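You operate a simulated robot arm through the tools that you are given. There is no shell and no other tool. Be economical: measure what you need, move in short steps, check, and stop when the job is done.

The job below is to be done with a simulated two-armed robot. You get a single attempt, and the scene is never put back.

## Task
Carry the dark wide sieve with both arms and set it in the inside of the large steel tray.

It is judged by the outcome, as a careful person would: the job done as asked, and still so three seconds after it is handed in. It fails if anything else is knocked over, pushed out of place, dropped, spilled or broken.

## Robot
Two 7-joint arms with two-finger parallel grippers on one trunk, on a base that drives. Base frame: it is fixed to the floor where the robot stands at the start and does not move with it; the origin is under the middle of the robot, x ahead of it, y to its left, z up; the surface under the hand at the start is at about z = 80. Lengths are in cm, angles in rad, forces in N, time in s.
The left shoulder is at the start at [7, 17.7, 104.5], the right one opposite. With the tool pointing down near the work surface each hand reaches from about 30 to 74 cm from the robot's upright axis, wherever it stands, measured 20 degrees to its own side. Places, roughly: inside of the large steel tray [-380, 140, 50]. Payload 3.43 kg a hand.
The TCP of each hand is the grasp point between the finger pads, 3 cm short of the fingertips. In the tool frame z runs along the fingers and y along their closing line. The gripper opens to 9.4 cm. The fingers are 2.8 cm wide and 1 cm thick; the gripper's body (5 by 9.6 cm) begins 5.5 cm behind the TCP.
Orientation is that of the tool frame in the base frame, as a unit quaternion [w, x, y, z]. With the fingers straight down and closing along the base's y, the tool's x points along the base's -x, its y along +y and its z along -z.

## Interface
- The arms move only by the tool move_arm. It takes "left_commands", "right_commands" or both (then of equal length, played together; a hand with none holds still); each is a list of rows, each a list of 7 numbers: the shift along the tool's x, y, z in cm, then the turn, a rotation vector about the tool's x, y, z in degrees, then the gripper command, from -1 (fully open) to 1 (shut), values between in proportion. In form: [[tx, ty, tz, ax, ay, az, gripper], ...]. A call has 1 to 20 rows; each row is the pose to reach, as a shift and turn from the pose commanded when the call began, along the tool's axes at that moment. Each row takes 0.2 s and may step no farther than 5 cm and 0.15 rad from the row before; otherwise, or with a gripper value out of range, the whole call is refused. A pose out of reach is approached as far as the arm can. The call stops where the force on the tool passes 40 N (or 10 N more than at its start, if that is more) or the arm is blocked; 0.2 s more then pass. The fingers move at their own pace (about 15.3 cm/s each) and stop on an object; they squeeze with about 32 N. The grip force told is the motor's: it shows also when the fingers shut on nothing. Time passes only in rows, and 0.2 s behind the last, so rows that repeat a pose let the fingers close. It gives the time, the measured TCP pose, the force on the tool (base axes), the opening and the grip force at its end, in the units of the frame above (readings bear some noise), with the torque about the TCP (base axes, N m) and any sound that the robot's microphone picked up.
- Cameras (640 x 400 px; columns grow to the right, rows downward): "scene" is now at [13.46, 0.24, 135.44]; the picture's right is [0.04, -1.00, 0.00], its down [-0.66, -0.02, -0.75] and it looks along [0.75, 0.03, -0.66] (base axes); focal length 250 px, centre (320, 200). "left" rides on the left gripper at [7.6, -1.4, -10.2] in its tool frame; the picture's right is [0.18, 0.98, 0.00], its down [-0.75, 0.14, -0.64] and it looks along [-0.63, 0.12, 0.77] (tool axes); focal length 243 px, centre (320, 200). "right" rides on the right gripper at [7.6, 1.4, -10.3] in its tool frame; the picture's right is [-0.18, 0.98, 0.00], its down [-0.75, -0.14, -0.64] and it looks along [-0.63, -0.12, 0.77] (tool axes); focal length 243 px, centre (320, 200).
- get_image(camera): a new picture of that camera. The clock stands still meanwhile.
- slide_trunk(by): slides the trunk up (or, below 0, down) by that many cm; the arms and the scene camera ride with it, the base frame stays. It gives what a move gives, with no picture.
- roll_base(legs): drives the robot by 1 to 6 legs, each [ahead, turn to the left] in cm and rad, along the robot's own axes; the way and the turn of a leg run together, so that a leg with both is an arc; at most 150 cm and 3.142 rad a leg. The arms and the cameras ride along, it lands a little off, and it stops where it bumps. It gives what a move gives.
- turn_head(pan, tilt): turns the head with the scene camera to pan (to the left, within 1.501 rad either way) and tilt (down, from -0.506 to 1.204), counted from straight ahead of the robot. It gives what a move gives.
- measure_at(camera, pixels): for up to 12 pixels [column, row] of the newest picture of that camera ("zoom" is the newest enlarged one), the place [x, y, z] in the base frame of the surface seen there, good to about 0.3 cm. The clock stands still meanwhile.
- inspect(camera, box): a new picture of the part [left, top, right, bottom] of that camera's present view, enlarged. The clock stands still meanwhile.
- sign_off(): hands the job in; it is judged then, once.

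Go step by step. Measure first, check grasps and placings, and put right what went wrong. The budget is 80 turns and 78 pictures, counting those below and the enlarged ones. Unless the task says otherwise, let go and move clear before handing in, and close with one line.

The tools are called after "Request:" by a JSON object that holds its "fn" and its "kwargs". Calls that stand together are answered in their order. move_arm: Moves the arms, as the interface text tells. Its arguments: {"type":"object","properties":{"left_commands":{"type":"array"},"right_commands":{"type":"array"}},"required":[]} The other tools are called the same way: slide_trunk (by) slides the trunk up or down; roll_base (legs) drives the base; turn_head (pan, tilt) turns the head that bears the scene camera; get_image (camera) takes a picture; measure_at (camera, pixels) gives the place of the surface under pixels of a picture; inspect (camera, box) takes an enlarged picture of a part of a camera's view; sign_off () hands the job in.

At the start:

```text
time_s: 0.0
left_ee_pos: [48.26, 19.93, 107.51]
left_orientation: [0.0, 0.0, 1.0, -0.001]
left_force: [-0.3, -0.5, 1.1]
left_ft_torque: [0.0, -0.02, 0.0]
left_width: 9.39
left_finger_force: 0.1
right_ee_pos: [37.39, -20.07, 108.12]
right_orientation: [0.0, -0.001, 1.0, 0.001]
right_force: [-0.3, -0.1, -0.4]
right_ft_torque: [0.02, -0.01, 0.03]
right_width: 9.39
right_finger_force: 0.1
trunk travel left (down, up): [-62.5, 21.5]
robot x, y, heading: [-0.2, 0.12, -0.001]
head pan, tilt: [0.037, 0.717]
```

scene: 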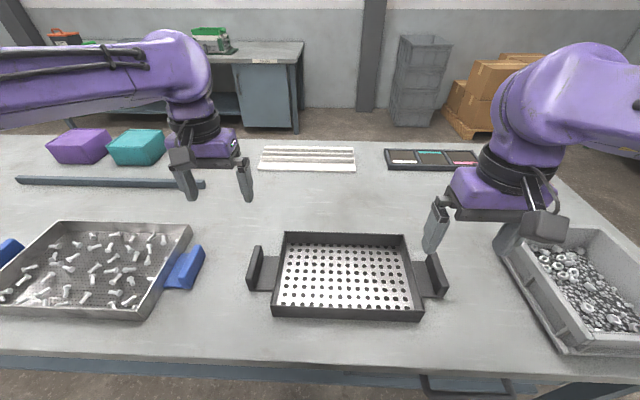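
right: 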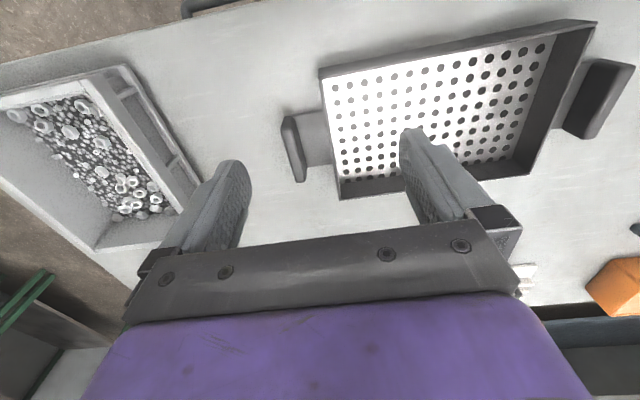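
left: 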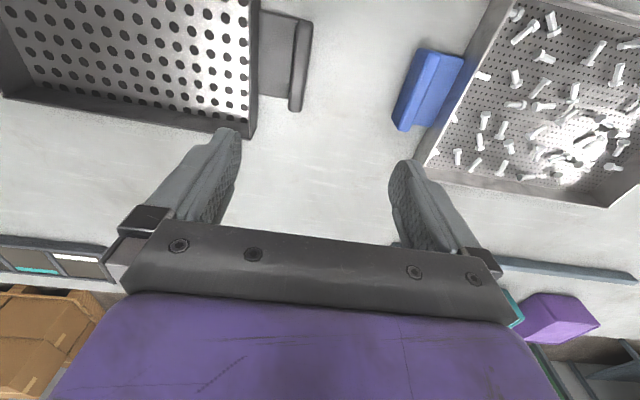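

The dark sieve sits in front of the robot, with handles at about pixel (258,270) and (432,277). I'll enlarge this area and measure the sieve.

Request:
{"fn": "inspect", "kwargs": {"camera": "scene", "box": [230, 215, 470, 365]}}

Request:
{"fn": "measure_at", "kwargs": {"camera": "scene", "pixels": [[255, 250], [249, 280], [268, 270], [432, 258], [441, 285], [424, 278], [283, 234], [407, 236], [274, 308], [422, 311], [345, 270], [345, 335]]}}

```text
2.67 times, centred on (350, 290) of scene
```

zoom: 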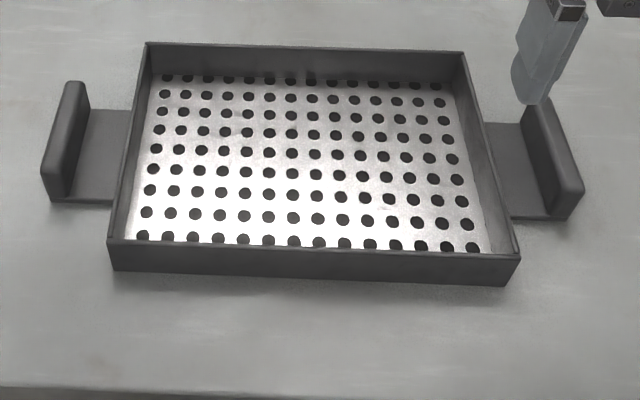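

```text
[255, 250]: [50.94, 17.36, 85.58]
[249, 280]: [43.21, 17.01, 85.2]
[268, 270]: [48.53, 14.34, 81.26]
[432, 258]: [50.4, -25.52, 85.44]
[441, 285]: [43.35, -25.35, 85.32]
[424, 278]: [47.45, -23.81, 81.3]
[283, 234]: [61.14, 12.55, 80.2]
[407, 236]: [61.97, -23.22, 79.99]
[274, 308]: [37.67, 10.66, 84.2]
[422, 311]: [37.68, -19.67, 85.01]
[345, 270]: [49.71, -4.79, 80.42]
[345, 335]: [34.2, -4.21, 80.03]
```

The handles are upright plates with their tops at z≈85.4. I'll measure their thickness and extent in the enlarged picture.

Request:
{"fn": "measure_at", "kwargs": {"camera": "zoom", "pixels": [[70, 86], [82, 86], [46, 166], [62, 166], [100, 115], [100, 190], [535, 105], [548, 105], [562, 182], [578, 182], [510, 135], [520, 205]]}}

Request:
{"fn": "measure_at", "kwargs": {"camera": "left", "pixels": [[311, 22], [292, 20], [301, 108], [290, 108], [275, 60], [255, 60], [297, 60], [307, 60]]}}

Request:
{"fn": "measure_at", "kwargs": {"camera": "right", "pixels": [[284, 120], [298, 180], [305, 178], [292, 150], [315, 135], [600, 65], [575, 125]]}}

```text
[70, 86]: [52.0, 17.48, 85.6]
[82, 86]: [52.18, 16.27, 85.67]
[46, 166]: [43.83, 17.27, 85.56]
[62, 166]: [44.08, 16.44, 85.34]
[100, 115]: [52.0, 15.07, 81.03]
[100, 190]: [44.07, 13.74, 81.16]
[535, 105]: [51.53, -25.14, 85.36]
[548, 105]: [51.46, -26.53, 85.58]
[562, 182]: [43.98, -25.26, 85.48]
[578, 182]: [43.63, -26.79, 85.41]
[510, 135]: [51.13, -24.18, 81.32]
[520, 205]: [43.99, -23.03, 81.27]
```

```text
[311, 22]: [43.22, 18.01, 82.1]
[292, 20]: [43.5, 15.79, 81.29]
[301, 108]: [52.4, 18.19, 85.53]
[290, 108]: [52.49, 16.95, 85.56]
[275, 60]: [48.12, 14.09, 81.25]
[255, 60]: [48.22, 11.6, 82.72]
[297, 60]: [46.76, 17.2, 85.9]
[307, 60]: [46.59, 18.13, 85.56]
```

```text
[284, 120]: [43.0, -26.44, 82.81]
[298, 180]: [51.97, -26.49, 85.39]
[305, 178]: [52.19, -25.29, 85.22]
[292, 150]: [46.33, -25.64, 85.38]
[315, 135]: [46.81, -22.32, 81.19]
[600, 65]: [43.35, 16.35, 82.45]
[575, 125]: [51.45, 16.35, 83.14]
```

Left handle is centred at about (47.8, 17.2), right at (47.6, -26.0), both 1.8 thick with tops at 85.5. Before grasping I'll look toward the left to get a view of the route.

Request:
{"fn": "turn_head", "kwargs": {"pan": 1.5, "tilt": 0.3}}

Request:
{"fn": "get_image", "kwargs": {"camera": "scene"}}

Request:
{"fn": "turn_head", "kwargs": {"pan": -1.5, "tilt": 0.3}}

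Request:
{"fn": "get_image", "kwargs": {"camera": "scene"}}

Request:
{"fn": "turn_head", "kwargs": {"pan": 0.037, "tilt": 0.717}}

```text
time_s: 1.6
left_ee_pos: [48.22, 19.99, 107.51]
left_orientation: [0.0, 0.001, 1.0, -0.001]
left_force: [0.2, 0.3, -0.4]
left_ft_torque: [-0.04, -0.02, 0.01]
left_width: 9.39
left_finger_force: 0.1
right_ee_pos: [37.41, -20.0, 108.21]
right_orientation: [0.001, 0.0, 1.0, 0.001]
right_force: [-0.1, -1.4, -0.5]
right_ft_torque: [0.03, -0.03, 0.01]
right_width: 9.41
right_finger_force: 0.0
trunk travel left (down, up): [-62.5, 21.5]
robot x, y, heading: [-0.22, -0.01, 0.003]
head pan, tilt: [1.499, 0.3]
```

```text
73 pictures are left
```

scene: 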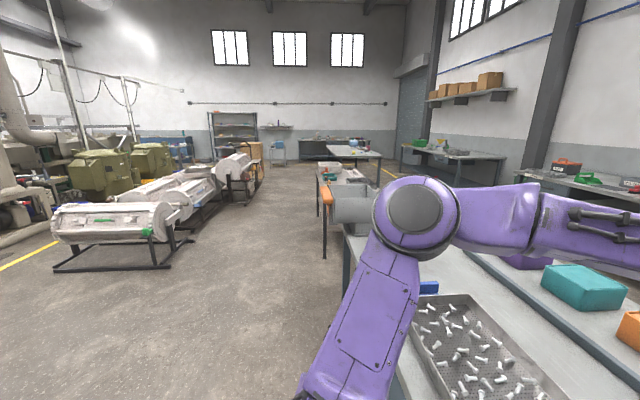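

```text
time_s: 4.2
left_ee_pos: [48.25, 19.95, 107.48]
left_orientation: [0.0, 0.0, 1.0, 0.0]
left_force: [-0.3, 1.0, -0.3]
left_ft_torque: [0.02, -0.01, 0.0]
left_width: 9.4
left_finger_force: 0.1
right_ee_pos: [37.38, -20.08, 108.08]
right_orientation: [0.001, -0.001, 1.0, 0.001]
right_force: [0.7, 0.0, 0.0]
right_ft_torque: [0.01, 0.0, 0.0]
right_width: 9.42
right_finger_force: 0.0
trunk travel left (down, up): [-62.5, 21.5]
robot x, y, heading: [-0.23, 0.06, 0.001]
head pan, tilt: [-1.499, 0.3]
```

```text
72 pictures are left
```

scene: 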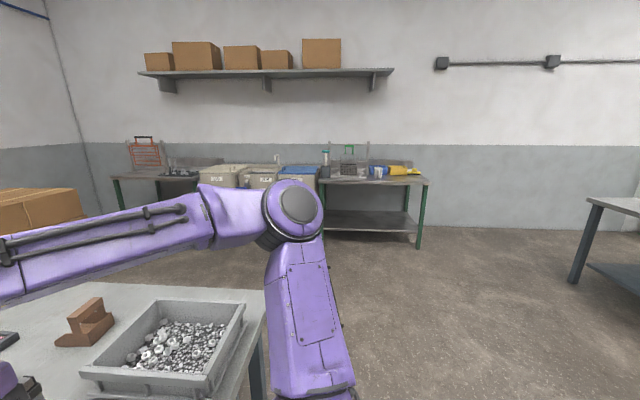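

```text
time_s: 5.8
left_ee_pos: [48.17, 19.99, 107.48]
left_orientation: [0.0, 0.0, 1.0, 0.0]
left_force: [-0.6, 0.4, -0.4]
left_ft_torque: [0.04, 0.01, -0.01]
left_width: 9.41
left_finger_force: 0.0
right_ee_pos: [37.39, -20.08, 108.11]
right_orientation: [0.001, 0.0, 1.0, 0.001]
right_force: [0.2, 0.2, 0.3]
right_ft_torque: [0.02, 0.02, -0.02]
right_width: 9.39
right_finger_force: 0.0
trunk travel left (down, up): [-62.5, 21.5]
robot x, y, heading: [-0.01, 0.0, 0.0]
head pan, tilt: [0.037, 0.717]
```

The aisle to the left is open and the tray must be behind-left. Now I'll part the fingers to about 5.5 cm and place both hands above the handles, with the tips still clear.

Request:
{"fn": "move_arm", "kwargs": {"left_commands": [[0.1, -0.7, 0, 0, 0, 0, -0.17], [0.2, -1.4, 0, 0, 0, 0, -0.17], [0.4, -2.75, 0, 0, 0, 0, -0.17], [0.4, -2.75, 4, 0, 0, 0, -0.17], [0.4, -2.75, 8, 0, 0, 0, -0.17], [0.4, -2.75, 12, 0, 0, 0, -0.17], [0.4, -2.75, 15.5, 0, 0, 0, -0.17], [0.4, -2.75, 15.5, 0, 0, 0, -0.17]], "right_commands": [[-3.5, -2, 0, 0, 0, 0, -0.17], [-7, -4, 0, 0, 0, 0, -0.17], [-10.2, -5.95, 0, 0, 0, 0, -0.17], [-10.2, -5.95, 4, 0, 0, 0, -0.17], [-10.2, -5.95, 8, 0, 0, 0, -0.17], [-10.2, -5.95, 12, 0, 0, 0, -0.17], [-10.2, -5.95, 16.1, 0, 0, 0, -0.17], [-10.2, -5.95, 16.1, 0, 0, 0, -0.17]]}}

Request:
{"fn": "get_image", "kwargs": {"camera": "scene"}}

Request:
{"fn": "get_image", "kwargs": {"camera": "left"}}

Request:
{"fn": "get_image", "kwargs": {"camera": "right"}}

```text
time_s: 7.6
left_ee_pos: [47.62, 17.29, 92.0]
left_orientation: [0.001, 0.0, 1.0, 0.001]
left_force: [-0.6, 0.9, 0.1]
left_ft_torque: [-0.02, 0.0, -0.01]
left_width: 5.51
left_finger_force: 0.1
right_ee_pos: [47.58, -25.96, 91.92]
right_orientation: [0.0, -0.001, 1.0, 0.0]
right_force: [-0.9, 0.5, 0.8]
right_ft_torque: [-0.03, 0.0, -0.02]
right_width: 5.48
right_finger_force: 0.1
trunk travel left (down, up): [-62.5, 21.5]
robot x, y, heading: [0.05, 0.46, 0.004]
head pan, tilt: [0.037, 0.717]
```

```text
71 pictures are left
```

scene: 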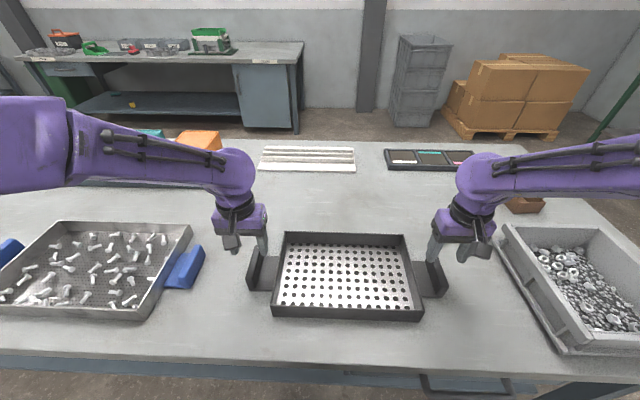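

```text
70 pictures are left
```

left: 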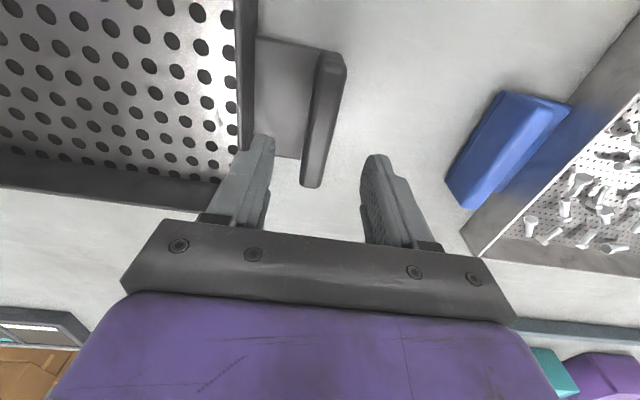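

```text
69 pictures are left
```

right: 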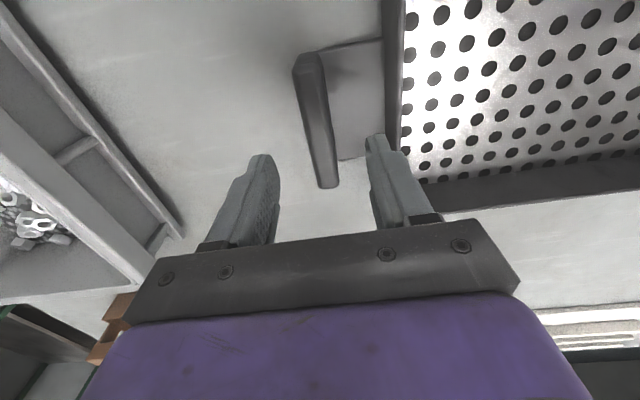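

Fingers straddle both handles well in the wrist views. Going down 7 cm and closing.

Request:
{"fn": "move_arm", "kwargs": {"left_commands": [[0, 0, 2, 0, 0, 0, -0.17], [0, 0, 4, 0, 0, 0, -0.17], [0, 0, 5.5, 0, 0, 0, -0.17], [0, 0, 7, 0, 0, 0, -0.17], [0, 0, 7, 0, 0, 0, -0.17]], "right_commands": [[0, 0, 2, 0, 0, 0, -0.17], [0, 0, 4, 0, 0, 0, -0.17], [0, 0, 5.5, 0, 0, 0, -0.17], [0, 0, 6.9, 0, 0, 0, -0.17], [0, 0, 6.9, 0, 0, 0, -0.17]]}}

Request:
{"fn": "get_image", "kwargs": {"camera": "scene"}}

```text
time_s: 8.8
left_ee_pos: [47.81, 17.21, 85.04]
left_orientation: [0.001, 0.0, 1.0, 0.0]
left_force: [0.6, -0.2, -0.8]
left_ft_torque: [-0.04, -0.04, 0.0]
left_width: 5.51
left_finger_force: 0.1
right_ee_pos: [47.57, -25.94, 85.0]
right_orientation: [0.0, -0.001, 1.0, 0.001]
right_force: [0.0, 0.1, -0.6]
right_ft_torque: [-0.03, -0.04, 0.03]
right_width: 5.49
right_finger_force: 0.0
trunk travel left (down, up): [-62.5, 21.5]
robot x, y, heading: [0.23, -0.13, 0.005]
head pan, tilt: [0.037, 0.717]
```

```text
68 pictures are left
```

scene: 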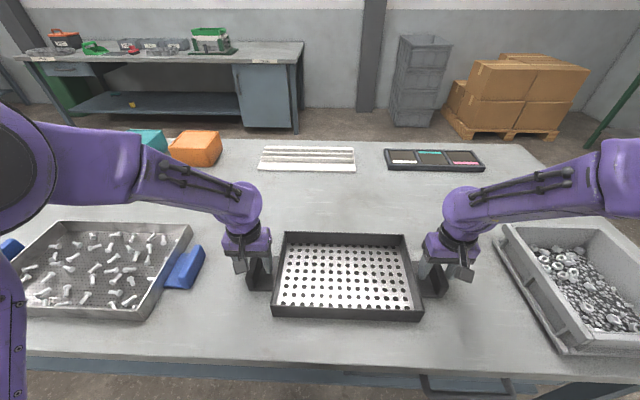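

Both hands are in place with no contact. Closing.

Request:
{"fn": "move_arm", "kwargs": {"left_commands": [[0, 0, 0, 0, 0, 0, 0.6], [0, 0, 0, 0, 0, 0, 1], [0, 0, 0, 0, 0, 0, 1], [0, 0, 0, 0, 0, 0, 1]], "right_commands": [[0, 0, 0, 0, 0, 0, 0.6], [0, 0, 0, 0, 0, 0, 1], [0, 0, 0, 0, 0, 0, 1], [0, 0, 0, 0, 0, 0, 1]]}}

```text
time_s: 9.8
left_ee_pos: [47.77, 17.42, 84.98]
left_orientation: [0.0, -0.001, 1.0, 0.002]
left_force: [-1.3, 28.2, 0.3]
left_ft_torque: [-0.03, -0.18, -0.27]
left_width: 2.42
left_finger_force: 32.1
right_ee_pos: [47.71, -26.04, 85.17]
right_orientation: [0.001, 0.0, 1.0, -0.001]
right_force: [1.2, -29.1, 0.7]
right_ft_torque: [0.02, -0.13, -0.24]
right_width: 2.4
right_finger_force: 31.9
trunk travel left (down, up): [-62.5, 21.5]
robot x, y, heading: [-0.09, -0.21, 0.001]
head pan, tilt: [0.037, 0.717]
```

Gripped (2.4 cm thick), but the hands are squeezed 28 N outward against each other; I'll ease each hand outward to relieve it.

Request:
{"fn": "move_arm", "kwargs": {"left_commands": [[0, 0.15, 0, 0, 0, 0, 1], [0, 0.3, 0, 0, 0, 0, 1], [0, 0.3, 0, 0, 0, 0, 1]], "right_commands": [[0, -0.15, 0, 0, 0, 0, 1], [0, -0.3, 0, 0, 0, 0, 1], [0, -0.3, 0, 0, 0, 0, 1]]}}

```text
time_s: 10.6
left_ee_pos: [47.87, 17.29, 84.98]
left_orientation: [0.001, 0.0, 1.0, -0.001]
left_force: [-0.2, -12.6, 0.4]
left_ft_torque: [-0.01, 0.27, -0.03]
left_width: 2.44
left_finger_force: 32.3
right_ee_pos: [47.75, -26.08, 85.11]
right_orientation: [0.001, -0.001, 1.0, 0.002]
right_force: [0.7, 12.4, 0.1]
right_ft_torque: [-0.04, -0.1, -0.29]
right_width: 2.42
right_finger_force: 31.7
trunk travel left (down, up): [-62.5, 21.5]
robot x, y, heading: [-0.13, -0.36, -0.003]
head pan, tilt: [0.037, 0.717]
```

Slightly over-corrected; backing off 0.09 each, then raising the sieve 2 cm with both arms.

Request:
{"fn": "move_arm", "kwargs": {"left_commands": [[0, -0.09, 0, 0, 0, 0, 1], [0, -0.09, 0, 0, 0, 0, 1], [0, -0.09, -0.5, 0, 0, 0, 1], [0, -0.09, -1, 0, 0, 0, 1], [0, -0.09, -1.5, 0, 0, 0, 1], [0, -0.09, -2, 0, 0, 0, 1], [0, -0.09, -2, 0, 0, 0, 1]], "right_commands": [[0, 0.09, 0, 0, 0, 0, 1], [0, 0.09, 0, 0, 0, 0, 1], [0, 0.09, -0.5, 0, 0, 0, 1], [0, 0.09, -1, 0, 0, 0, 1], [0, 0.09, -1.5, 0, 0, 0, 1], [0, 0.09, -2, 0, 0, 0, 1], [0, 0.09, -2, 0, 0, 0, 1]]}}

Request:
{"fn": "get_image", "kwargs": {"camera": "scene"}}

```text
time_s: 12.2
left_ee_pos: [47.81, 17.4, 86.93]
left_orientation: [-0.001, 0.0, 1.0, -0.001]
left_force: [-1.0, -28.0, -2.1]
left_ft_torque: [0.0, -0.2, -0.11]
left_width: 2.44
left_finger_force: 31.6
right_ee_pos: [47.73, -25.93, 87.09]
right_orientation: [0.0, -0.001, 1.0, 0.002]
right_force: [0.4, 27.5, -2.1]
right_ft_torque: [-0.01, 0.23, -0.32]
right_width: 2.44
right_finger_force: 32.0
trunk travel left (down, up): [-62.5, 21.5]
robot x, y, heading: [0.08, -0.11, -0.0]
head pan, tilt: [0.037, 0.717]
```

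```text
67 pictures are left
```

scene: 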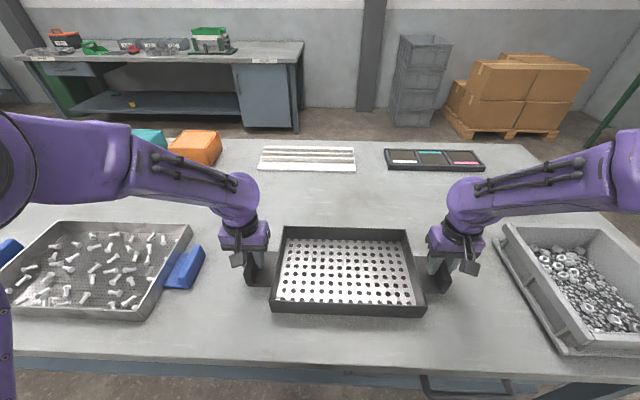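

The sieve is lifted, but the hands are pulling apart at 28 N (an offset from the lift). Easing both inward 0.15.

Request:
{"fn": "move_arm", "kwargs": {"left_commands": [[0, -0.07, 0, 0, 0, 0, 1], [0, -0.15, 0, 0, 0, 0, 1], [0, -0.15, 0, 0, 0, 0, 1]], "right_commands": [[0, 0.07, 0, 0, 0, 0, 1], [0, 0.15, 0, 0, 0, 0, 1], [0, 0.15, 0, 0, 0, 0, 1]]}}

```text
time_s: 13.0
left_ee_pos: [47.94, 17.41, 86.98]
left_orientation: [-0.001, 0.0, 1.0, 0.001]
left_force: [-0.9, -9.0, -2.0]
left_ft_torque: [-0.07, -0.21, -0.24]
left_width: 2.42
left_finger_force: 32.3
right_ee_pos: [47.59, -26.13, 87.11]
right_orientation: [0.001, 0.0, 1.0, 0.0]
right_force: [2.2, 11.2, -2.8]
right_ft_torque: [-0.08, 0.23, -0.22]
right_width: 2.41
right_finger_force: 32.1
trunk travel left (down, up): [-62.5, 21.5]
robot x, y, heading: [0.15, 0.02, -0.002]
head pan, tilt: [0.037, 0.717]
```

Forces are fine now. Raise the trunk by 10 and check.

Request:
{"fn": "slide_trunk", "kwargs": {"by": 10}}

Request:
{"fn": "roll_base", "kwargs": {"legs": [[-25, 0]]}}

Request:
{"fn": "get_image", "kwargs": {"camera": "scene"}}

```text
time_s: 14.3
left_ee_pos: [47.83, 17.23, 97.01]
left_orientation: [0.0, 0.0, 1.0, 0.001]
left_force: [-0.2, 8.4, -2.3]
left_ft_torque: [-0.07, -0.03, -0.18]
left_width: 2.43
left_finger_force: 31.5
right_ee_pos: [47.74, -26.08, 96.98]
right_orientation: [0.0, -0.001, 1.0, 0.0]
right_force: [0.8, -9.2, -2.2]
right_ft_torque: [-0.03, 0.04, -0.2]
right_width: 2.43
right_finger_force: 31.8
trunk travel left (down, up): [-72.5, 11.5]
robot x, y, heading: [0.27, -0.07, -0.004]
head pan, tilt: [0.037, 0.717]
```

```text
time_s: 16.1
left_ee_pos: [23.05, 17.3, 96.85]
left_orientation: [0.0, 0.0, 1.0, 0.001]
left_force: [-0.6, 26.4, -2.1]
left_ft_torque: [-0.01, 0.09, -0.18]
left_width: 2.45
left_finger_force: 31.5
right_ee_pos: [22.81, -26.14, 97.03]
right_orientation: [0.0, -0.001, 1.0, 0.0]
right_force: [1.5, -26.1, -1.5]
right_ft_torque: [0.04, -0.08, -0.14]
right_width: 2.44
right_finger_force: 31.9
trunk travel left (down, up): [-72.5, 11.5]
robot x, y, heading: [-24.46, 0.02, -0.001]
head pan, tilt: [0.037, 0.717]
```

```text
66 pictures are left
```

scene: 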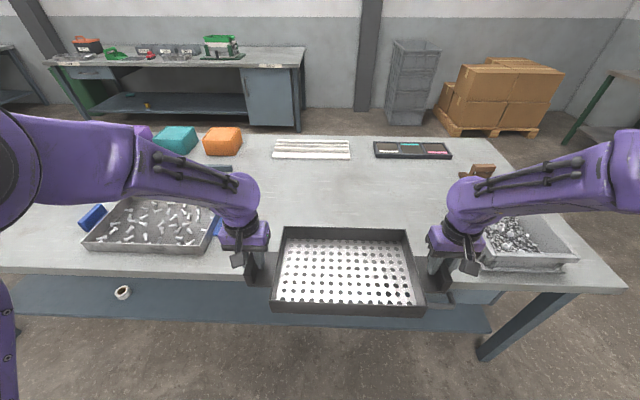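

Carrying steadily. Back up 35 more to clear the table, then look left-behind.

Request:
{"fn": "roll_base", "kwargs": {"legs": [[-35, 0]]}}

Request:
{"fn": "turn_head", "kwargs": {"pan": 1.5, "tilt": 0.5}}

Request:
{"fn": "get_image", "kwargs": {"camera": "scene"}}

```text
time_s: 18.4
left_ee_pos: [-11.85, 17.35, 97.05]
left_orientation: [0.0, -0.001, 1.0, 0.001]
left_force: [-1.1, 2.0, -1.9]
left_ft_torque: [-0.05, 0.11, -0.18]
left_width: 2.44
left_finger_force: 32.5
right_ee_pos: [-11.96, -25.84, 97.09]
right_orientation: [-0.001, -0.001, 1.0, 0.0]
right_force: [0.6, -2.1, -2.9]
right_ft_torque: [0.04, -0.1, -0.16]
right_width: 2.42
right_finger_force: 32.0
trunk travel left (down, up): [-72.5, 11.5]
robot x, y, heading: [-59.84, -0.04, 0.005]
head pan, tilt: [0.037, 0.717]
```

```text
time_s: 20.0
left_ee_pos: [-11.94, 17.34, 96.91]
left_orientation: [-0.001, 0.0, 1.0, 0.001]
left_force: [-0.8, 0.6, -2.5]
left_ft_torque: [0.01, 0.03, -0.12]
left_width: 2.4
left_finger_force: 32.3
right_ee_pos: [-11.98, -25.92, 97.08]
right_orientation: [0.0, -0.001, 1.0, 0.001]
right_force: [1.3, 0.1, -1.8]
right_ft_torque: [0.0, -0.04, -0.17]
right_width: 2.42
right_finger_force: 32.1
trunk travel left (down, up): [-72.5, 11.5]
robot x, y, heading: [-59.72, -0.01, 0.003]
head pan, tilt: [1.499, 0.499]
```

```text
65 pictures are left
```

scene: 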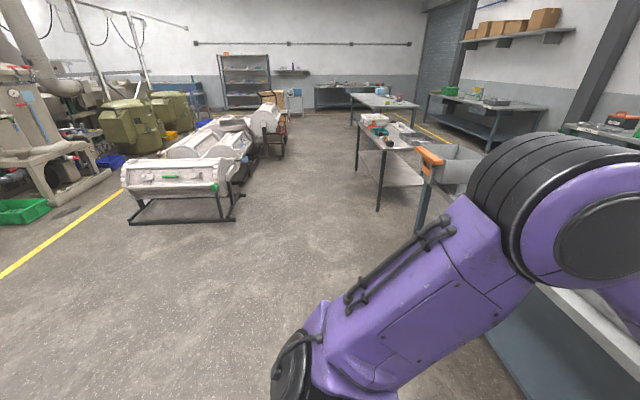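

The area to the left is open floor (columns 200–400). Turn left 1.57 in place.

Request:
{"fn": "roll_base", "kwargs": {"legs": [[0, 1.57]]}}

Request:
{"fn": "get_image", "kwargs": {"camera": "scene"}}

```text
time_s: 24.2
left_ee_pos: [-77.68, 47.65, 97.0]
left_orientation: [0.0, 0.712, -0.702, 0.0]
left_force: [-0.4, -0.8, -2.4]
left_ft_torque: [0.03, -0.03, -0.15]
left_width: 2.45
left_finger_force: 32.5
right_ee_pos: [-34.21, 47.94, 97.06]
right_orientation: [0.0, 0.713, -0.701, 0.0]
right_force: [0.3, 0.8, -2.0]
right_ft_torque: [-0.04, -0.01, -0.15]
right_width: 2.44
right_finger_force: 31.8
trunk travel left (down, up): [-72.5, 11.5]
robot x, y, heading: [-59.58, 0.12, 1.587]
head pan, tilt: [1.499, 0.499]
```

```text
64 pictures are left
```

scene: 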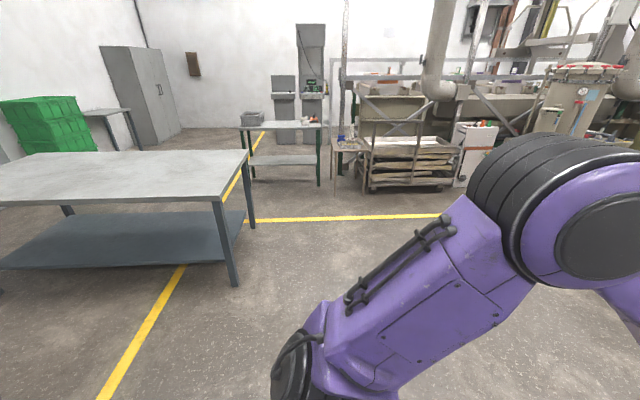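

Now facing +y. Looking toward the tray direction (about 1.16 rad left) in the head view.

Request:
{"fn": "turn_head", "kwargs": {"pan": 0.8, "tilt": 0.25}}

Request:
{"fn": "get_image", "kwargs": {"camera": "scene"}}

```text
time_s: 25.3
left_ee_pos: [-77.65, 47.6, 97.03]
left_orientation: [0.0, 0.712, -0.702, -0.001]
left_force: [0.3, -0.2, -2.7]
left_ft_torque: [0.06, -0.04, -0.14]
left_width: 2.41
left_finger_force: 31.6
right_ee_pos: [-34.23, 48.05, 97.17]
right_orientation: [-0.001, 0.712, -0.702, 0.0]
right_force: [-0.2, 0.7, -2.5]
right_ft_torque: [-0.09, -0.04, -0.16]
right_width: 2.45
right_finger_force: 31.7
trunk travel left (down, up): [-72.5, 11.5]
robot x, y, heading: [-59.68, -0.11, 1.581]
head pan, tilt: [0.799, 0.25]
```

```text
63 pictures are left
```

scene: 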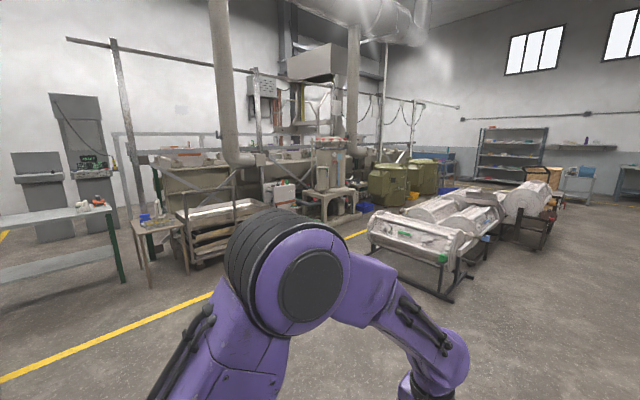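

Candidates are the trolley at (215,210) and the stool at (330,190). Enlarge and measure.

Request:
{"fn": "inspect", "kwargs": {"camera": "scene", "box": [110, 130, 430, 290]}}

Request:
{"fn": "measure_at", "kwargs": {"camera": "scene", "pixels": [[180, 217], [262, 200], [220, 207], [160, 222], [330, 192], [330, 215], [375, 225], [430, 245], [445, 300], [300, 245], [250, 300], [150, 270]]}}

```text
2.00 times, centred on (270, 210) of scene
```

zoom: 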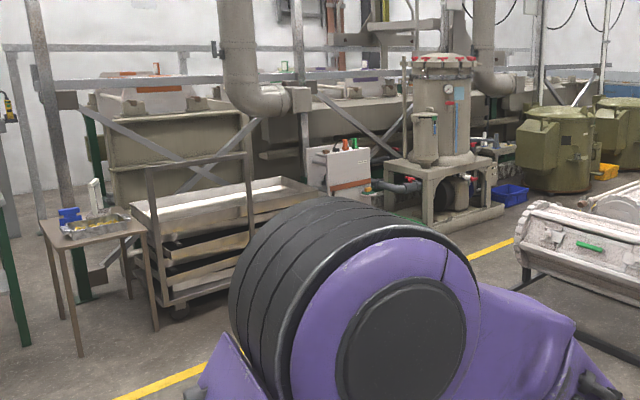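

```text
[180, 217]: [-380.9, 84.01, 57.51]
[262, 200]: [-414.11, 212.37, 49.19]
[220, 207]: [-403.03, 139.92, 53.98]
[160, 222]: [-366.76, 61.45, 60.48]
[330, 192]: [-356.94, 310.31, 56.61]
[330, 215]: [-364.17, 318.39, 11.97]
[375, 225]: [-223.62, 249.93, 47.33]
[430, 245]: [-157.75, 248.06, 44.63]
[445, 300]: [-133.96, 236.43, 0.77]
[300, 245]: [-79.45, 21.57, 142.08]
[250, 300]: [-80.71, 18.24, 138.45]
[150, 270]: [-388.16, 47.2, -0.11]
```

The tray is the top of the trolley near x −360…−415, y 85…190, with some posts that need a closer look. Turn toward heading 2.48 and drive 130 diagonally; the path stays ~95 cm clear of the drum machine.

Request:
{"fn": "roll_base", "kwargs": {"legs": [[0, 0.9], [120, 0]]}}

Request:
{"fn": "turn_head", "kwargs": {"pan": 0.2, "tilt": 0.35}}

Request:
{"fn": "get_image", "kwargs": {"camera": "scene"}}

```text
time_s: 33.6
left_ee_pos: [-201.47, 88.76, 96.81]
left_orientation: [0.002, 0.946, -0.325, 0.0]
left_force: [1.0, 1.2, -1.1]
left_ft_torque: [0.0, -0.04, -0.14]
left_width: 2.44
left_finger_force: 32.2
right_ee_pos: [-174.65, 122.84, 97.04]
right_orientation: [0.0, 0.946, -0.324, -0.001]
right_force: [-0.9, 0.7, -3.4]
right_ft_torque: [0.02, -0.01, -0.16]
right_width: 2.43
right_finger_force: 32.0
trunk travel left (down, up): [-72.5, 11.5]
robot x, y, heading: [-152.84, 73.46, 2.478]
head pan, tilt: [0.799, 0.25]
```

```text
time_s: 34.6
left_ee_pos: [-201.63, 88.75, 96.95]
left_orientation: [0.001, 0.946, -0.325, 0.0]
left_force: [0.3, -0.2, -1.8]
left_ft_torque: [0.1, -0.03, -0.13]
left_width: 2.44
left_finger_force: 32.1
right_ee_pos: [-174.68, 123.01, 97.1]
right_orientation: [0.0, 0.946, -0.325, -0.001]
right_force: [-0.3, 0.6, -1.9]
right_ft_torque: [-0.04, -0.08, -0.16]
right_width: 2.41
right_finger_force: 31.6
trunk travel left (down, up): [-72.5, 11.5]
robot x, y, heading: [-153.32, 73.01, 2.487]
head pan, tilt: [0.201, 0.351]
```

```text
61 pictures are left
```

scene: 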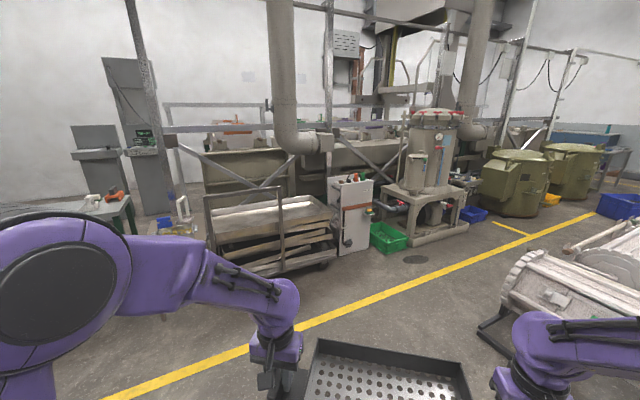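

Request:
{"fn": "inspect", "kwargs": {"camera": "scene", "box": [180, 160, 360, 280]}}

Request:
{"fn": "measure_at", "kwargs": {"camera": "zoom", "pixels": [[95, 125], [370, 95], [360, 200], [110, 230], [125, 205], [525, 190], [470, 130], [125, 170], [300, 175], [590, 150], [250, 215], [450, 195]]}}

```text
3.33 times, centred on (270, 220) of scene
```

zoom: 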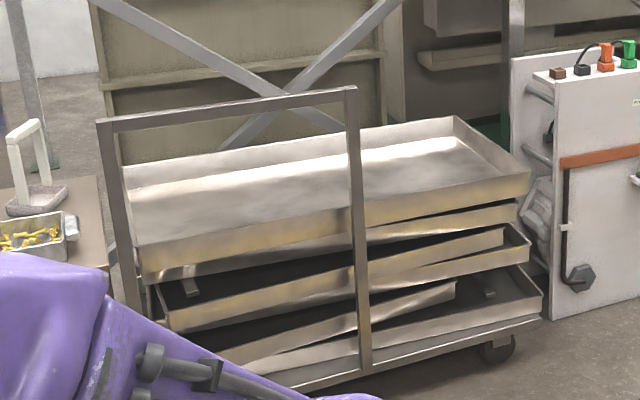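

```text
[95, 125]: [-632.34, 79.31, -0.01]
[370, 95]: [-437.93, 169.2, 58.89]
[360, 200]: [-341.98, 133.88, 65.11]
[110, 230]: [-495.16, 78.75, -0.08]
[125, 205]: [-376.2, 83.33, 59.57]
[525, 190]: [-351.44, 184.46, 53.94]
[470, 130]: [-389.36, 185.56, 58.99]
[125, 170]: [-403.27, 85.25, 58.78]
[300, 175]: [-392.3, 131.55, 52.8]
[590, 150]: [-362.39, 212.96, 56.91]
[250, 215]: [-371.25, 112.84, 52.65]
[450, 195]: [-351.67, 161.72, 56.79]
```

A push-handle frame rises in front of part of the tray. Measuring the handle bar and tray corners.

Request:
{"fn": "measure_at", "kwargs": {"camera": "zoom", "pixels": [[108, 130], [150, 119], [230, 109], [320, 97], [352, 100], [357, 160], [365, 330], [122, 200], [540, 318], [290, 388], [455, 122], [145, 265]]}}

Request:
{"fn": "measure_at", "kwargs": {"camera": "scene", "pixels": [[207, 196], [240, 192], [284, 245], [334, 215], [300, 200], [260, 215], [225, 221], [170, 235], [112, 225], [218, 206], [329, 213], [223, 239]]}}

```text
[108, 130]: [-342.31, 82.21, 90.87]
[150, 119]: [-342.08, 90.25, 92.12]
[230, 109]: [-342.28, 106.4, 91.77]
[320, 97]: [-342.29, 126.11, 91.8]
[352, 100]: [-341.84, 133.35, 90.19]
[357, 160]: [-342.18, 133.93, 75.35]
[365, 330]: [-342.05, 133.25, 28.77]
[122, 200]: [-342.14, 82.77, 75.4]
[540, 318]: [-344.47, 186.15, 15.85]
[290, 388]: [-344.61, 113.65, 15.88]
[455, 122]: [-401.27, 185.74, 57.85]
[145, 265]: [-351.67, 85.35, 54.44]
```

```text
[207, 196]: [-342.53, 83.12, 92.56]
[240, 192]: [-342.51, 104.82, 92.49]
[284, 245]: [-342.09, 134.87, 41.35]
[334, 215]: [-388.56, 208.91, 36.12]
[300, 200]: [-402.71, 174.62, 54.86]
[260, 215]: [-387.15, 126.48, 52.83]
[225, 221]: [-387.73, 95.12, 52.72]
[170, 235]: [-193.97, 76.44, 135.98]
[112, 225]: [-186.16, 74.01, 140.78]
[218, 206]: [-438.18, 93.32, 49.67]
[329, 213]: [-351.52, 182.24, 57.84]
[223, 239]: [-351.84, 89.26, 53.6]
```

Tray: inner x ≈ −353…−401, y ≈ 87…184, floor z 52.7, rim 58.8. The trolley's handle stands at x −342, y 82…135, up to z 92.5, so I'll aim for the right half (y ≈ 160). Driving to about (−236,160) facing −x to inspect.

Request:
{"fn": "roll_base", "kwargs": {"legs": [[0, -0.155], [118, 0], [0, 0.81]]}}

Request:
{"fn": "turn_head", "kwargs": {"pan": 0, "tilt": 0.5}}

Request:
{"fn": "get_image", "kwargs": {"camera": "scene"}}

```text
time_s: 43.3
left_ee_pos: [-280.54, 142.53, 96.94]
left_orientation: [0.001, 1.0, -0.016, 0.0]
left_force: [1.3, 0.8, -1.1]
left_ft_torque: [0.03, 0.01, -0.12]
left_width: 2.4
left_finger_force: 31.8
right_ee_pos: [-279.03, 185.66, 97.08]
right_orientation: [0.0, 1.0, -0.015, 0.0]
right_force: [-0.9, -0.1, -3.2]
right_ft_torque: [0.04, -0.02, -0.14]
right_width: 2.46
right_finger_force: 31.8
trunk travel left (down, up): [-72.5, 11.5]
robot x, y, heading: [-232.08, 158.51, 3.117]
head pan, tilt: [0.201, 0.351]
```

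```text
time_s: 44.0
left_ee_pos: [-280.38, 142.36, 96.85]
left_orientation: [0.001, 1.0, -0.015, 0.001]
left_force: [0.8, 0.3, -2.4]
left_ft_torque: [0.06, 0.07, -0.11]
left_width: 2.42
left_finger_force: 32.1
right_ee_pos: [-279.05, 185.77, 97.13]
right_orientation: [0.0, 1.0, -0.014, -0.002]
right_force: [-0.5, -0.8, -2.3]
right_ft_torque: [0.03, -0.12, -0.12]
right_width: 2.42
right_finger_force: 31.9
trunk travel left (down, up): [-72.5, 11.5]
robot x, y, heading: [-232.04, 158.06, 3.115]
head pan, tilt: [0.0, 0.499]
```

```text
59 pictures are left
```

scene: 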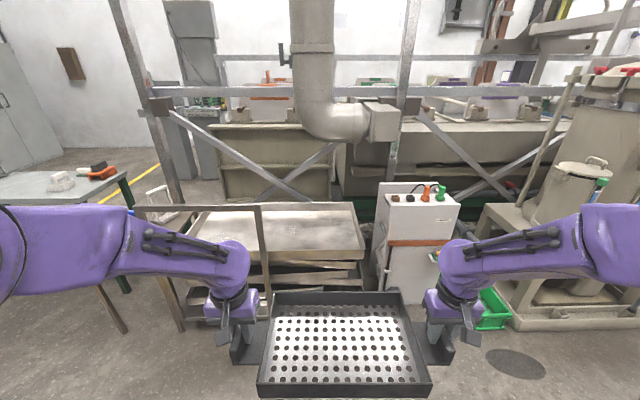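

The control cabinet right of the tray (380–450, 190–290) matters for the right arm; measuring it, the tray corners, and the posts behind.

Request:
{"fn": "measure_at", "kwargs": {"camera": "scene", "pixels": [[382, 190], [380, 206], [455, 206], [450, 188], [382, 255], [428, 185], [362, 250], [354, 206], [492, 310], [405, 150], [340, 225], [300, 240]]}}

Request:
{"fn": "inspect", "kwargs": {"camera": "scene", "box": [180, 170, 480, 330]}}

```text
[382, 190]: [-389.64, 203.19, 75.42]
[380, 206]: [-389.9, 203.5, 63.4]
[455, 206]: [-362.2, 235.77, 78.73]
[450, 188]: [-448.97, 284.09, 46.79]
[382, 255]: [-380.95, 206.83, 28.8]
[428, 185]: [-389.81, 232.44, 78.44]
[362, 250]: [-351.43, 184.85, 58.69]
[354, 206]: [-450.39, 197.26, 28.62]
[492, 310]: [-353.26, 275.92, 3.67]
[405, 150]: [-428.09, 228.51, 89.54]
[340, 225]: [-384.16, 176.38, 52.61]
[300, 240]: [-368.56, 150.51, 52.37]
```

```text
2.13 times, centred on (330, 250) of scene
```

zoom: 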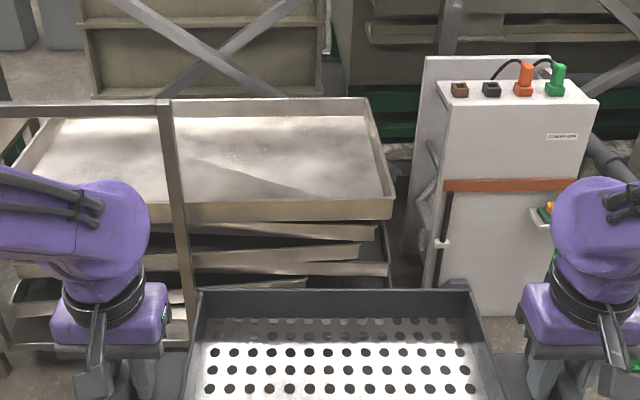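

Cabinet occupies y 203–236 up to z≈82, leaving room for the right hand. I need to know how far the base sticks out; looking steeply down.

Request:
{"fn": "turn_head", "kwargs": {"pan": 0, "tilt": 1.2}}

Request:
{"fn": "get_image", "kwargs": {"camera": "scene"}}

```text
time_s: 45.1
left_ee_pos: [-280.57, 142.45, 96.92]
left_orientation: [0.002, 1.0, -0.015, 0.0]
left_force: [0.6, 0.6, -2.0]
left_ft_torque: [0.0, -0.04, -0.12]
left_width: 2.43
left_finger_force: 32.2
right_ee_pos: [-279.02, 185.75, 97.12]
right_orientation: [0.0, 1.0, -0.014, -0.001]
right_force: [-1.4, -0.2, -2.5]
right_ft_torque: [0.02, 0.08, -0.14]
right_width: 2.42
right_finger_force: 31.9
trunk travel left (down, up): [-72.5, 11.5]
robot x, y, heading: [-232.2, 157.89, 3.114]
head pan, tilt: [0.0, 1.201]
```

```text
57 pictures are left
```

scene: 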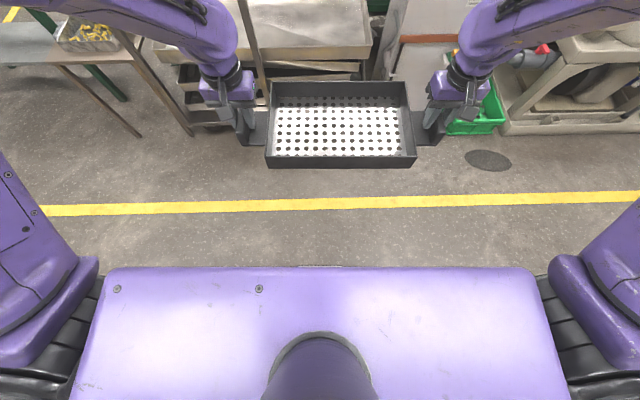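

Request:
{"fn": "measure_at", "kwargs": {"camera": "scene", "pixels": [[320, 272], [320, 262], [120, 262], [520, 262], [180, 60], [340, 155], [340, 90]]}}

```text
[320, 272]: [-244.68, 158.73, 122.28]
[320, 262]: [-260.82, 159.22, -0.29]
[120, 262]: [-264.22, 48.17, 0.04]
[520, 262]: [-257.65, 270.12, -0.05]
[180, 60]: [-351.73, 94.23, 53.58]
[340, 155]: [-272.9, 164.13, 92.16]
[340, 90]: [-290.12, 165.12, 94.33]
```

The base reaches at most 29 cm ahead, so standing at x≈−306 leaves ~9 cm to the trolley deck. Raise the trunk 11 so the sieve passes over the handle, then drive up.

Request:
{"fn": "slide_trunk", "kwargs": {"by": 11}}

Request:
{"fn": "roll_base", "kwargs": {"legs": [[0, 0.092], [40, 0]]}}

Request:
{"fn": "turn_head", "kwargs": {"pan": 0, "tilt": 0.7}}

Request:
{"fn": "get_image", "kwargs": {"camera": "scene"}}

```text
time_s: 46.5
left_ee_pos: [-280.48, 142.39, 107.98]
left_orientation: [0.001, 1.0, -0.015, 0.0]
left_force: [0.3, 0.3, -2.5]
left_ft_torque: [0.03, -0.08, -0.14]
left_width: 2.43
left_finger_force: 32.0
right_ee_pos: [-279.11, 185.79, 108.14]
right_orientation: [0.0, 1.0, -0.014, 0.0]
right_force: [-1.2, -0.6, -2.7]
right_ft_torque: [-0.01, 0.06, -0.14]
right_width: 2.43
right_finger_force: 31.8
trunk travel left (down, up): [-83.5, 0.5]
robot x, y, heading: [-232.64, 158.52, 3.11]
head pan, tilt: [0.0, 1.201]
```

```text
time_s: 49.5
left_ee_pos: [-319.36, 136.03, 108.01]
left_orientation: [0.001, 1.0, 0.027, -0.001]
left_force: [0.9, 0.9, -2.7]
left_ft_torque: [0.07, 0.06, -0.13]
left_width: 2.43
left_finger_force: 32.0
right_ee_pos: [-321.65, 179.34, 108.2]
right_orientation: [0.0, 1.0, 0.026, -0.002]
right_force: [-0.9, -0.6, -2.0]
right_ft_torque: [0.03, 0.03, -0.18]
right_width: 2.45
right_finger_force: 31.9
trunk travel left (down, up): [-83.5, 0.5]
robot x, y, heading: [-272.88, 155.57, -3.09]
head pan, tilt: [0.0, 1.201]
```

```text
time_s: 50.5
left_ee_pos: [-319.52, 136.09, 108.01]
left_orientation: [0.0, 1.0, 0.027, 0.0]
left_force: [0.4, 0.8, -1.6]
left_ft_torque: [0.05, 0.07, -0.08]
left_width: 2.45
left_finger_force: 32.2
right_ee_pos: [-321.65, 179.39, 108.09]
right_orientation: [0.0, 1.0, 0.026, -0.001]
right_force: [-1.0, 0.6, -3.0]
right_ft_torque: [0.07, -0.08, -0.14]
right_width: 2.43
right_finger_force: 31.9
trunk travel left (down, up): [-83.5, 0.5]
robot x, y, heading: [-272.44, 155.53, -3.087]
head pan, tilt: [0.0, 0.7]
```

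```text
56 pictures are left
```

scene: 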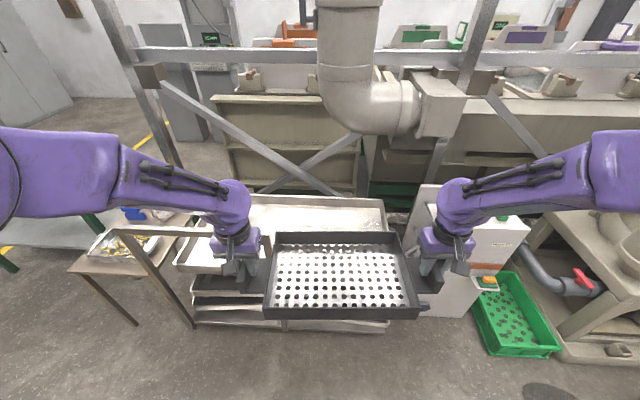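

Good clearance. Drive 33 further and square up.

Request:
{"fn": "roll_base", "kwargs": {"legs": [[33, 0], [0, -0.053]]}}

Request:
{"fn": "get_image", "kwargs": {"camera": "scene"}}

```text
time_s: 53.0
left_ee_pos: [-352.98, 136.69, 107.93]
left_orientation: [0.0, 1.0, 0.0, 0.0]
left_force: [0.3, 0.7, -2.5]
left_ft_torque: [-0.06, 0.08, -0.13]
left_width: 2.42
left_finger_force: 32.2
right_ee_pos: [-352.76, 180.16, 108.13]
right_orientation: [-0.001, 1.0, 0.0, -0.001]
right_force: [-0.7, -1.2, -2.1]
right_ft_torque: [-0.03, -0.1, -0.2]
right_width: 2.43
right_finger_force: 32.4
trunk travel left (down, up): [-83.5, 0.5]
robot x, y, heading: [-305.14, 154.42, 3.135]
head pan, tilt: [0.0, 0.7]
```

```text
55 pictures are left
```

scene: 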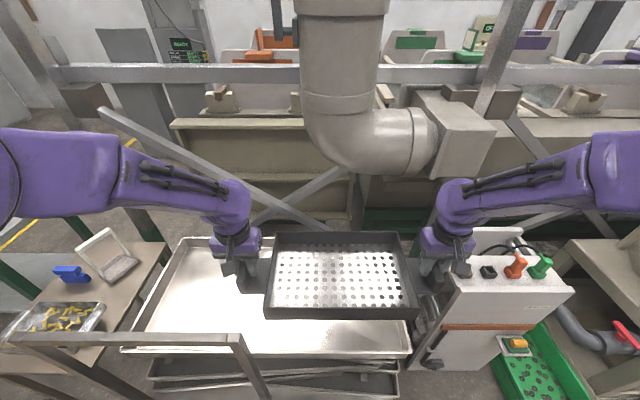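

Squared up. Measure the pipe and cabinet distances before extending over the tray.

Request:
{"fn": "measure_at", "kwargs": {"camera": "scene", "pixels": [[350, 160], [450, 160], [430, 150], [480, 240], [470, 290], [520, 290], [515, 262], [235, 345], [180, 345], [405, 330], [180, 245], [230, 130]]}}

```text
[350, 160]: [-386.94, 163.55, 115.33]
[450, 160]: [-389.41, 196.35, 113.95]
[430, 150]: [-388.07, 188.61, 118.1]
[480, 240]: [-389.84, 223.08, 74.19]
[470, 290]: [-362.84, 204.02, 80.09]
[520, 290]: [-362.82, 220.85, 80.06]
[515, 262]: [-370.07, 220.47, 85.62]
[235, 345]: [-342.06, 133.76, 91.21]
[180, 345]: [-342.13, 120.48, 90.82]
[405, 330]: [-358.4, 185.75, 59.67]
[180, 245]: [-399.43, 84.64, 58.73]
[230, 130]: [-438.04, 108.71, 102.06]
```

Pipe front is at x≈−387 from z≈112 upward; I'll extend 8, lower 15, then extend to 14.5, keeping clear of it.

Request:
{"fn": "move_arm", "kwargs": {"left_commands": [[-2, 0, 0, 0, 0, 0, 1], [-4, 0, 0, 0, 0, 0, 1], [-6, 0, 0, 0, 0, 0, 1], [-8, 0, 0, 0, 0, 0, 1], [-8, 0, 2, 0, 0, 0, 1], [-8, 0, 4, 0, 0, 0, 1], [-8, 0, 6, 0, 0, 0, 1], [-8, 0, 8, 0, 0, 0, 1], [-8, 0, 10, 0, 0, 0, 1], [-8, 0, 10, 0, 0, 0, 1]], "right_commands": [[-2, 0, 0, 0, 0, 0, 1], [-4, 0, 0, 0, 0, 0, 1], [-6, 0, 0, 0, 0, 0, 1], [-8, 0, 0, 0, 0, 0, 1], [-8, 0, 2, 0, 0, 0, 1], [-8, 0, 4, 0, 0, 0, 1], [-8, 0, 6, 0, 0, 0, 1], [-8, 0, 8, 0, 0, 0, 1], [-8, 0, 10, 0, 0, 0, 1], [-8, 0, 10, 0, 0, 0, 1]]}}

Request:
{"fn": "get_image", "kwargs": {"camera": "scene"}}

```text
time_s: 55.2
left_ee_pos: [-361.02, 136.9, 97.99]
left_orientation: [0.001, 1.0, 0.001, 0.001]
left_force: [1.3, 8.2, -2.6]
left_ft_torque: [0.03, -0.37, -0.14]
left_width: 2.44
left_finger_force: 31.9
right_ee_pos: [-360.83, 180.18, 98.01]
right_orientation: [0.0, 1.0, 0.0, -0.001]
right_force: [-0.4, -7.0, -1.3]
right_ft_torque: [0.03, 0.34, -0.25]
right_width: 2.41
right_finger_force: 31.8
trunk travel left (down, up): [-83.5, 0.5]
robot x, y, heading: [-305.16, 154.46, 3.14]
head pan, tilt: [0.0, 0.7]
```

```text
54 pictures are left
```

scene: 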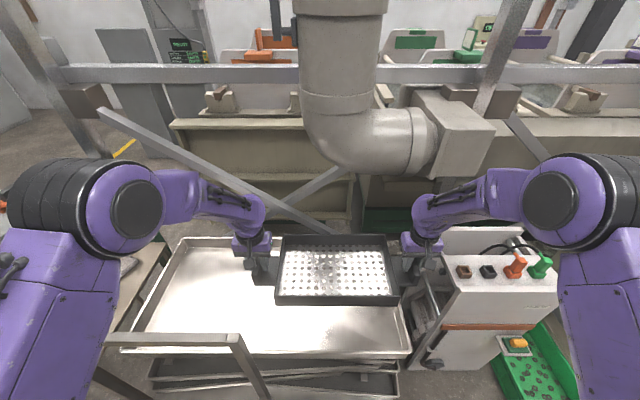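

The elbows swing outward as I extend. Measuring the elbows versus the handle and the cabinet before going further.

Request:
{"fn": "measure_at", "kwargs": {"camera": "scene", "pixels": [[135, 205], [90, 230], [70, 280], [160, 225], [210, 215], [20, 240], [550, 200], [600, 240], [575, 300], [480, 215], [440, 250], [250, 245]]}}

```text
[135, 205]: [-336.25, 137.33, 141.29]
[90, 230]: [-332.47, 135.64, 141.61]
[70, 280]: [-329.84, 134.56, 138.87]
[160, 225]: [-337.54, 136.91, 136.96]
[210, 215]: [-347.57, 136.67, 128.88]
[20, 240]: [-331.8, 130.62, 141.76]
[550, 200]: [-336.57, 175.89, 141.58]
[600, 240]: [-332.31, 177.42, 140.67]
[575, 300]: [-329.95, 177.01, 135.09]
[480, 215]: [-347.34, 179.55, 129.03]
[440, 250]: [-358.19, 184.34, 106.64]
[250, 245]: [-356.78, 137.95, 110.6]
```

Elbows are at z≈140, well above the handle and cabinet. Continue: extend 6.5 and lower to z≈80.

Request:
{"fn": "move_arm", "kwargs": {"left_commands": [[0, 0, 2, 0, 0, 0, 1], [0, 0, 4, 0, 0, 0, 1], [-2, 0, 5, 0, 0, 0, 1], [-4, 0, 5, 0, 0, 0, 1], [-6.5, 0, 6, 0, 0, 0, 1], [-6.5, 0, 8, 0, 0, 0, 1], [-6.5, 0, 10, 0, 0, 0, 1], [-6.5, 0, 12, 0, 0, 0, 1], [-6.5, 0, 14, 0, 0, 0, 1], [-6.5, 0, 16, 0, 0, 0, 1], [-6.5, 0, 18, 0, 0, 0, 1], [-6.5, 0, 18, 0, 0, 0, 1]], "right_commands": [[0, 0, 2, 0, 0, 0, 1], [0, 0, 4, 0, 0, 0, 1], [-2, 0, 5, 0, 0, 0, 1], [-4, 0, 5, 0, 0, 0, 1], [-6.5, 0, 6, 0, 0, 0, 1], [-6.5, 0, 8, 0, 0, 0, 1], [-6.5, 0, 10, 0, 0, 0, 1], [-6.5, 0, 12, 0, 0, 0, 1], [-6.5, 0, 14, 0, 0, 0, 1], [-6.5, 0, 16, 0, 0, 0, 1], [-6.5, 0, 18, 0, 0, 0, 1], [-6.5, 0, 18, 0, 0, 0, 1]]}}

Request:
{"fn": "get_image", "kwargs": {"camera": "scene"}}

```text
time_s: 57.8
left_ee_pos: [-367.29, 136.99, 79.85]
left_orientation: [0.001, 1.0, 0.001, -0.001]
left_force: [-0.1, -9.4, -2.8]
left_ft_torque: [0.03, 0.28, -0.06]
left_width: 2.42
left_finger_force: 31.9
right_ee_pos: [-367.28, 180.45, 80.19]
right_orientation: [-0.001, 1.0, 0.001, -0.001]
right_force: [0.2, 8.0, -1.7]
right_ft_torque: [-0.01, -0.3, -0.03]
right_width: 2.43
right_finger_force: 32.4
trunk travel left (down, up): [-83.5, 0.5]
robot x, y, heading: [-305.08, 154.39, 3.139]
head pan, tilt: [0.0, 0.7]
```

```text
53 pictures are left
```

scene: 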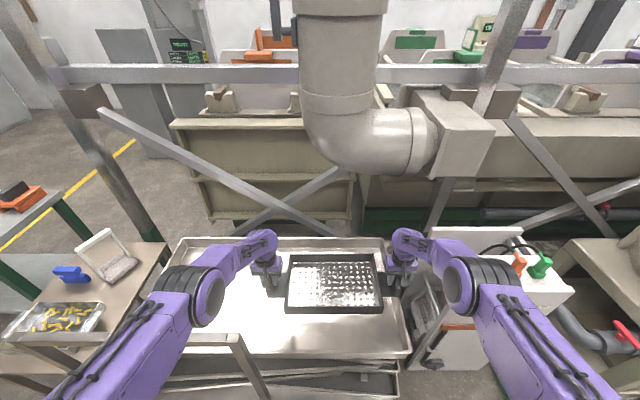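

The right hand is a bit near the tray's right wall; I need a ~4 cm shift left. First check the elbow and wrist heights.

Request:
{"fn": "measure_at", "kwargs": {"camera": "scene", "pixels": [[210, 295], [190, 300], [160, 330], [225, 265], [240, 255], [460, 285], [500, 300], [440, 260], [385, 245], [405, 310], [398, 275], [100, 380]]}}

Request:
{"fn": "inspect", "kwargs": {"camera": "scene", "box": [150, 200, 450, 388]}}

```text
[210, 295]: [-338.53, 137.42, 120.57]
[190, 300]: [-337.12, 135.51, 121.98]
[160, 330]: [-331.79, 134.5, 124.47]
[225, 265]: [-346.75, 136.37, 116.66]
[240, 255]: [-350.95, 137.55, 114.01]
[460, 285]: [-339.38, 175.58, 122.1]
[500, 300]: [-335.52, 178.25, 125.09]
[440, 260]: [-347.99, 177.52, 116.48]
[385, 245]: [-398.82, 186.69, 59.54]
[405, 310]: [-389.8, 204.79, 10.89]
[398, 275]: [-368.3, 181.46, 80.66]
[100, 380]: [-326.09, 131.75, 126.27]
```

```text
2.13 times, centred on (300, 294) of scene
```

zoom: 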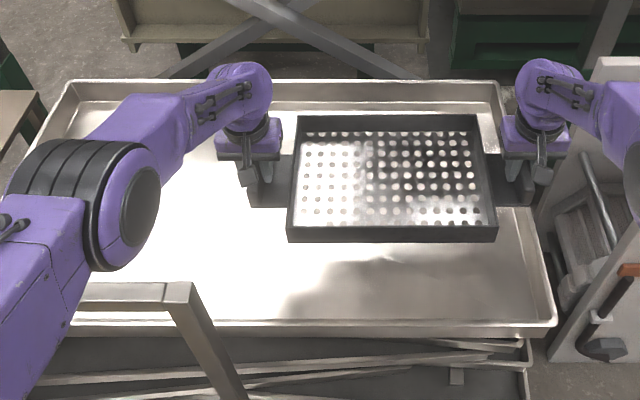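

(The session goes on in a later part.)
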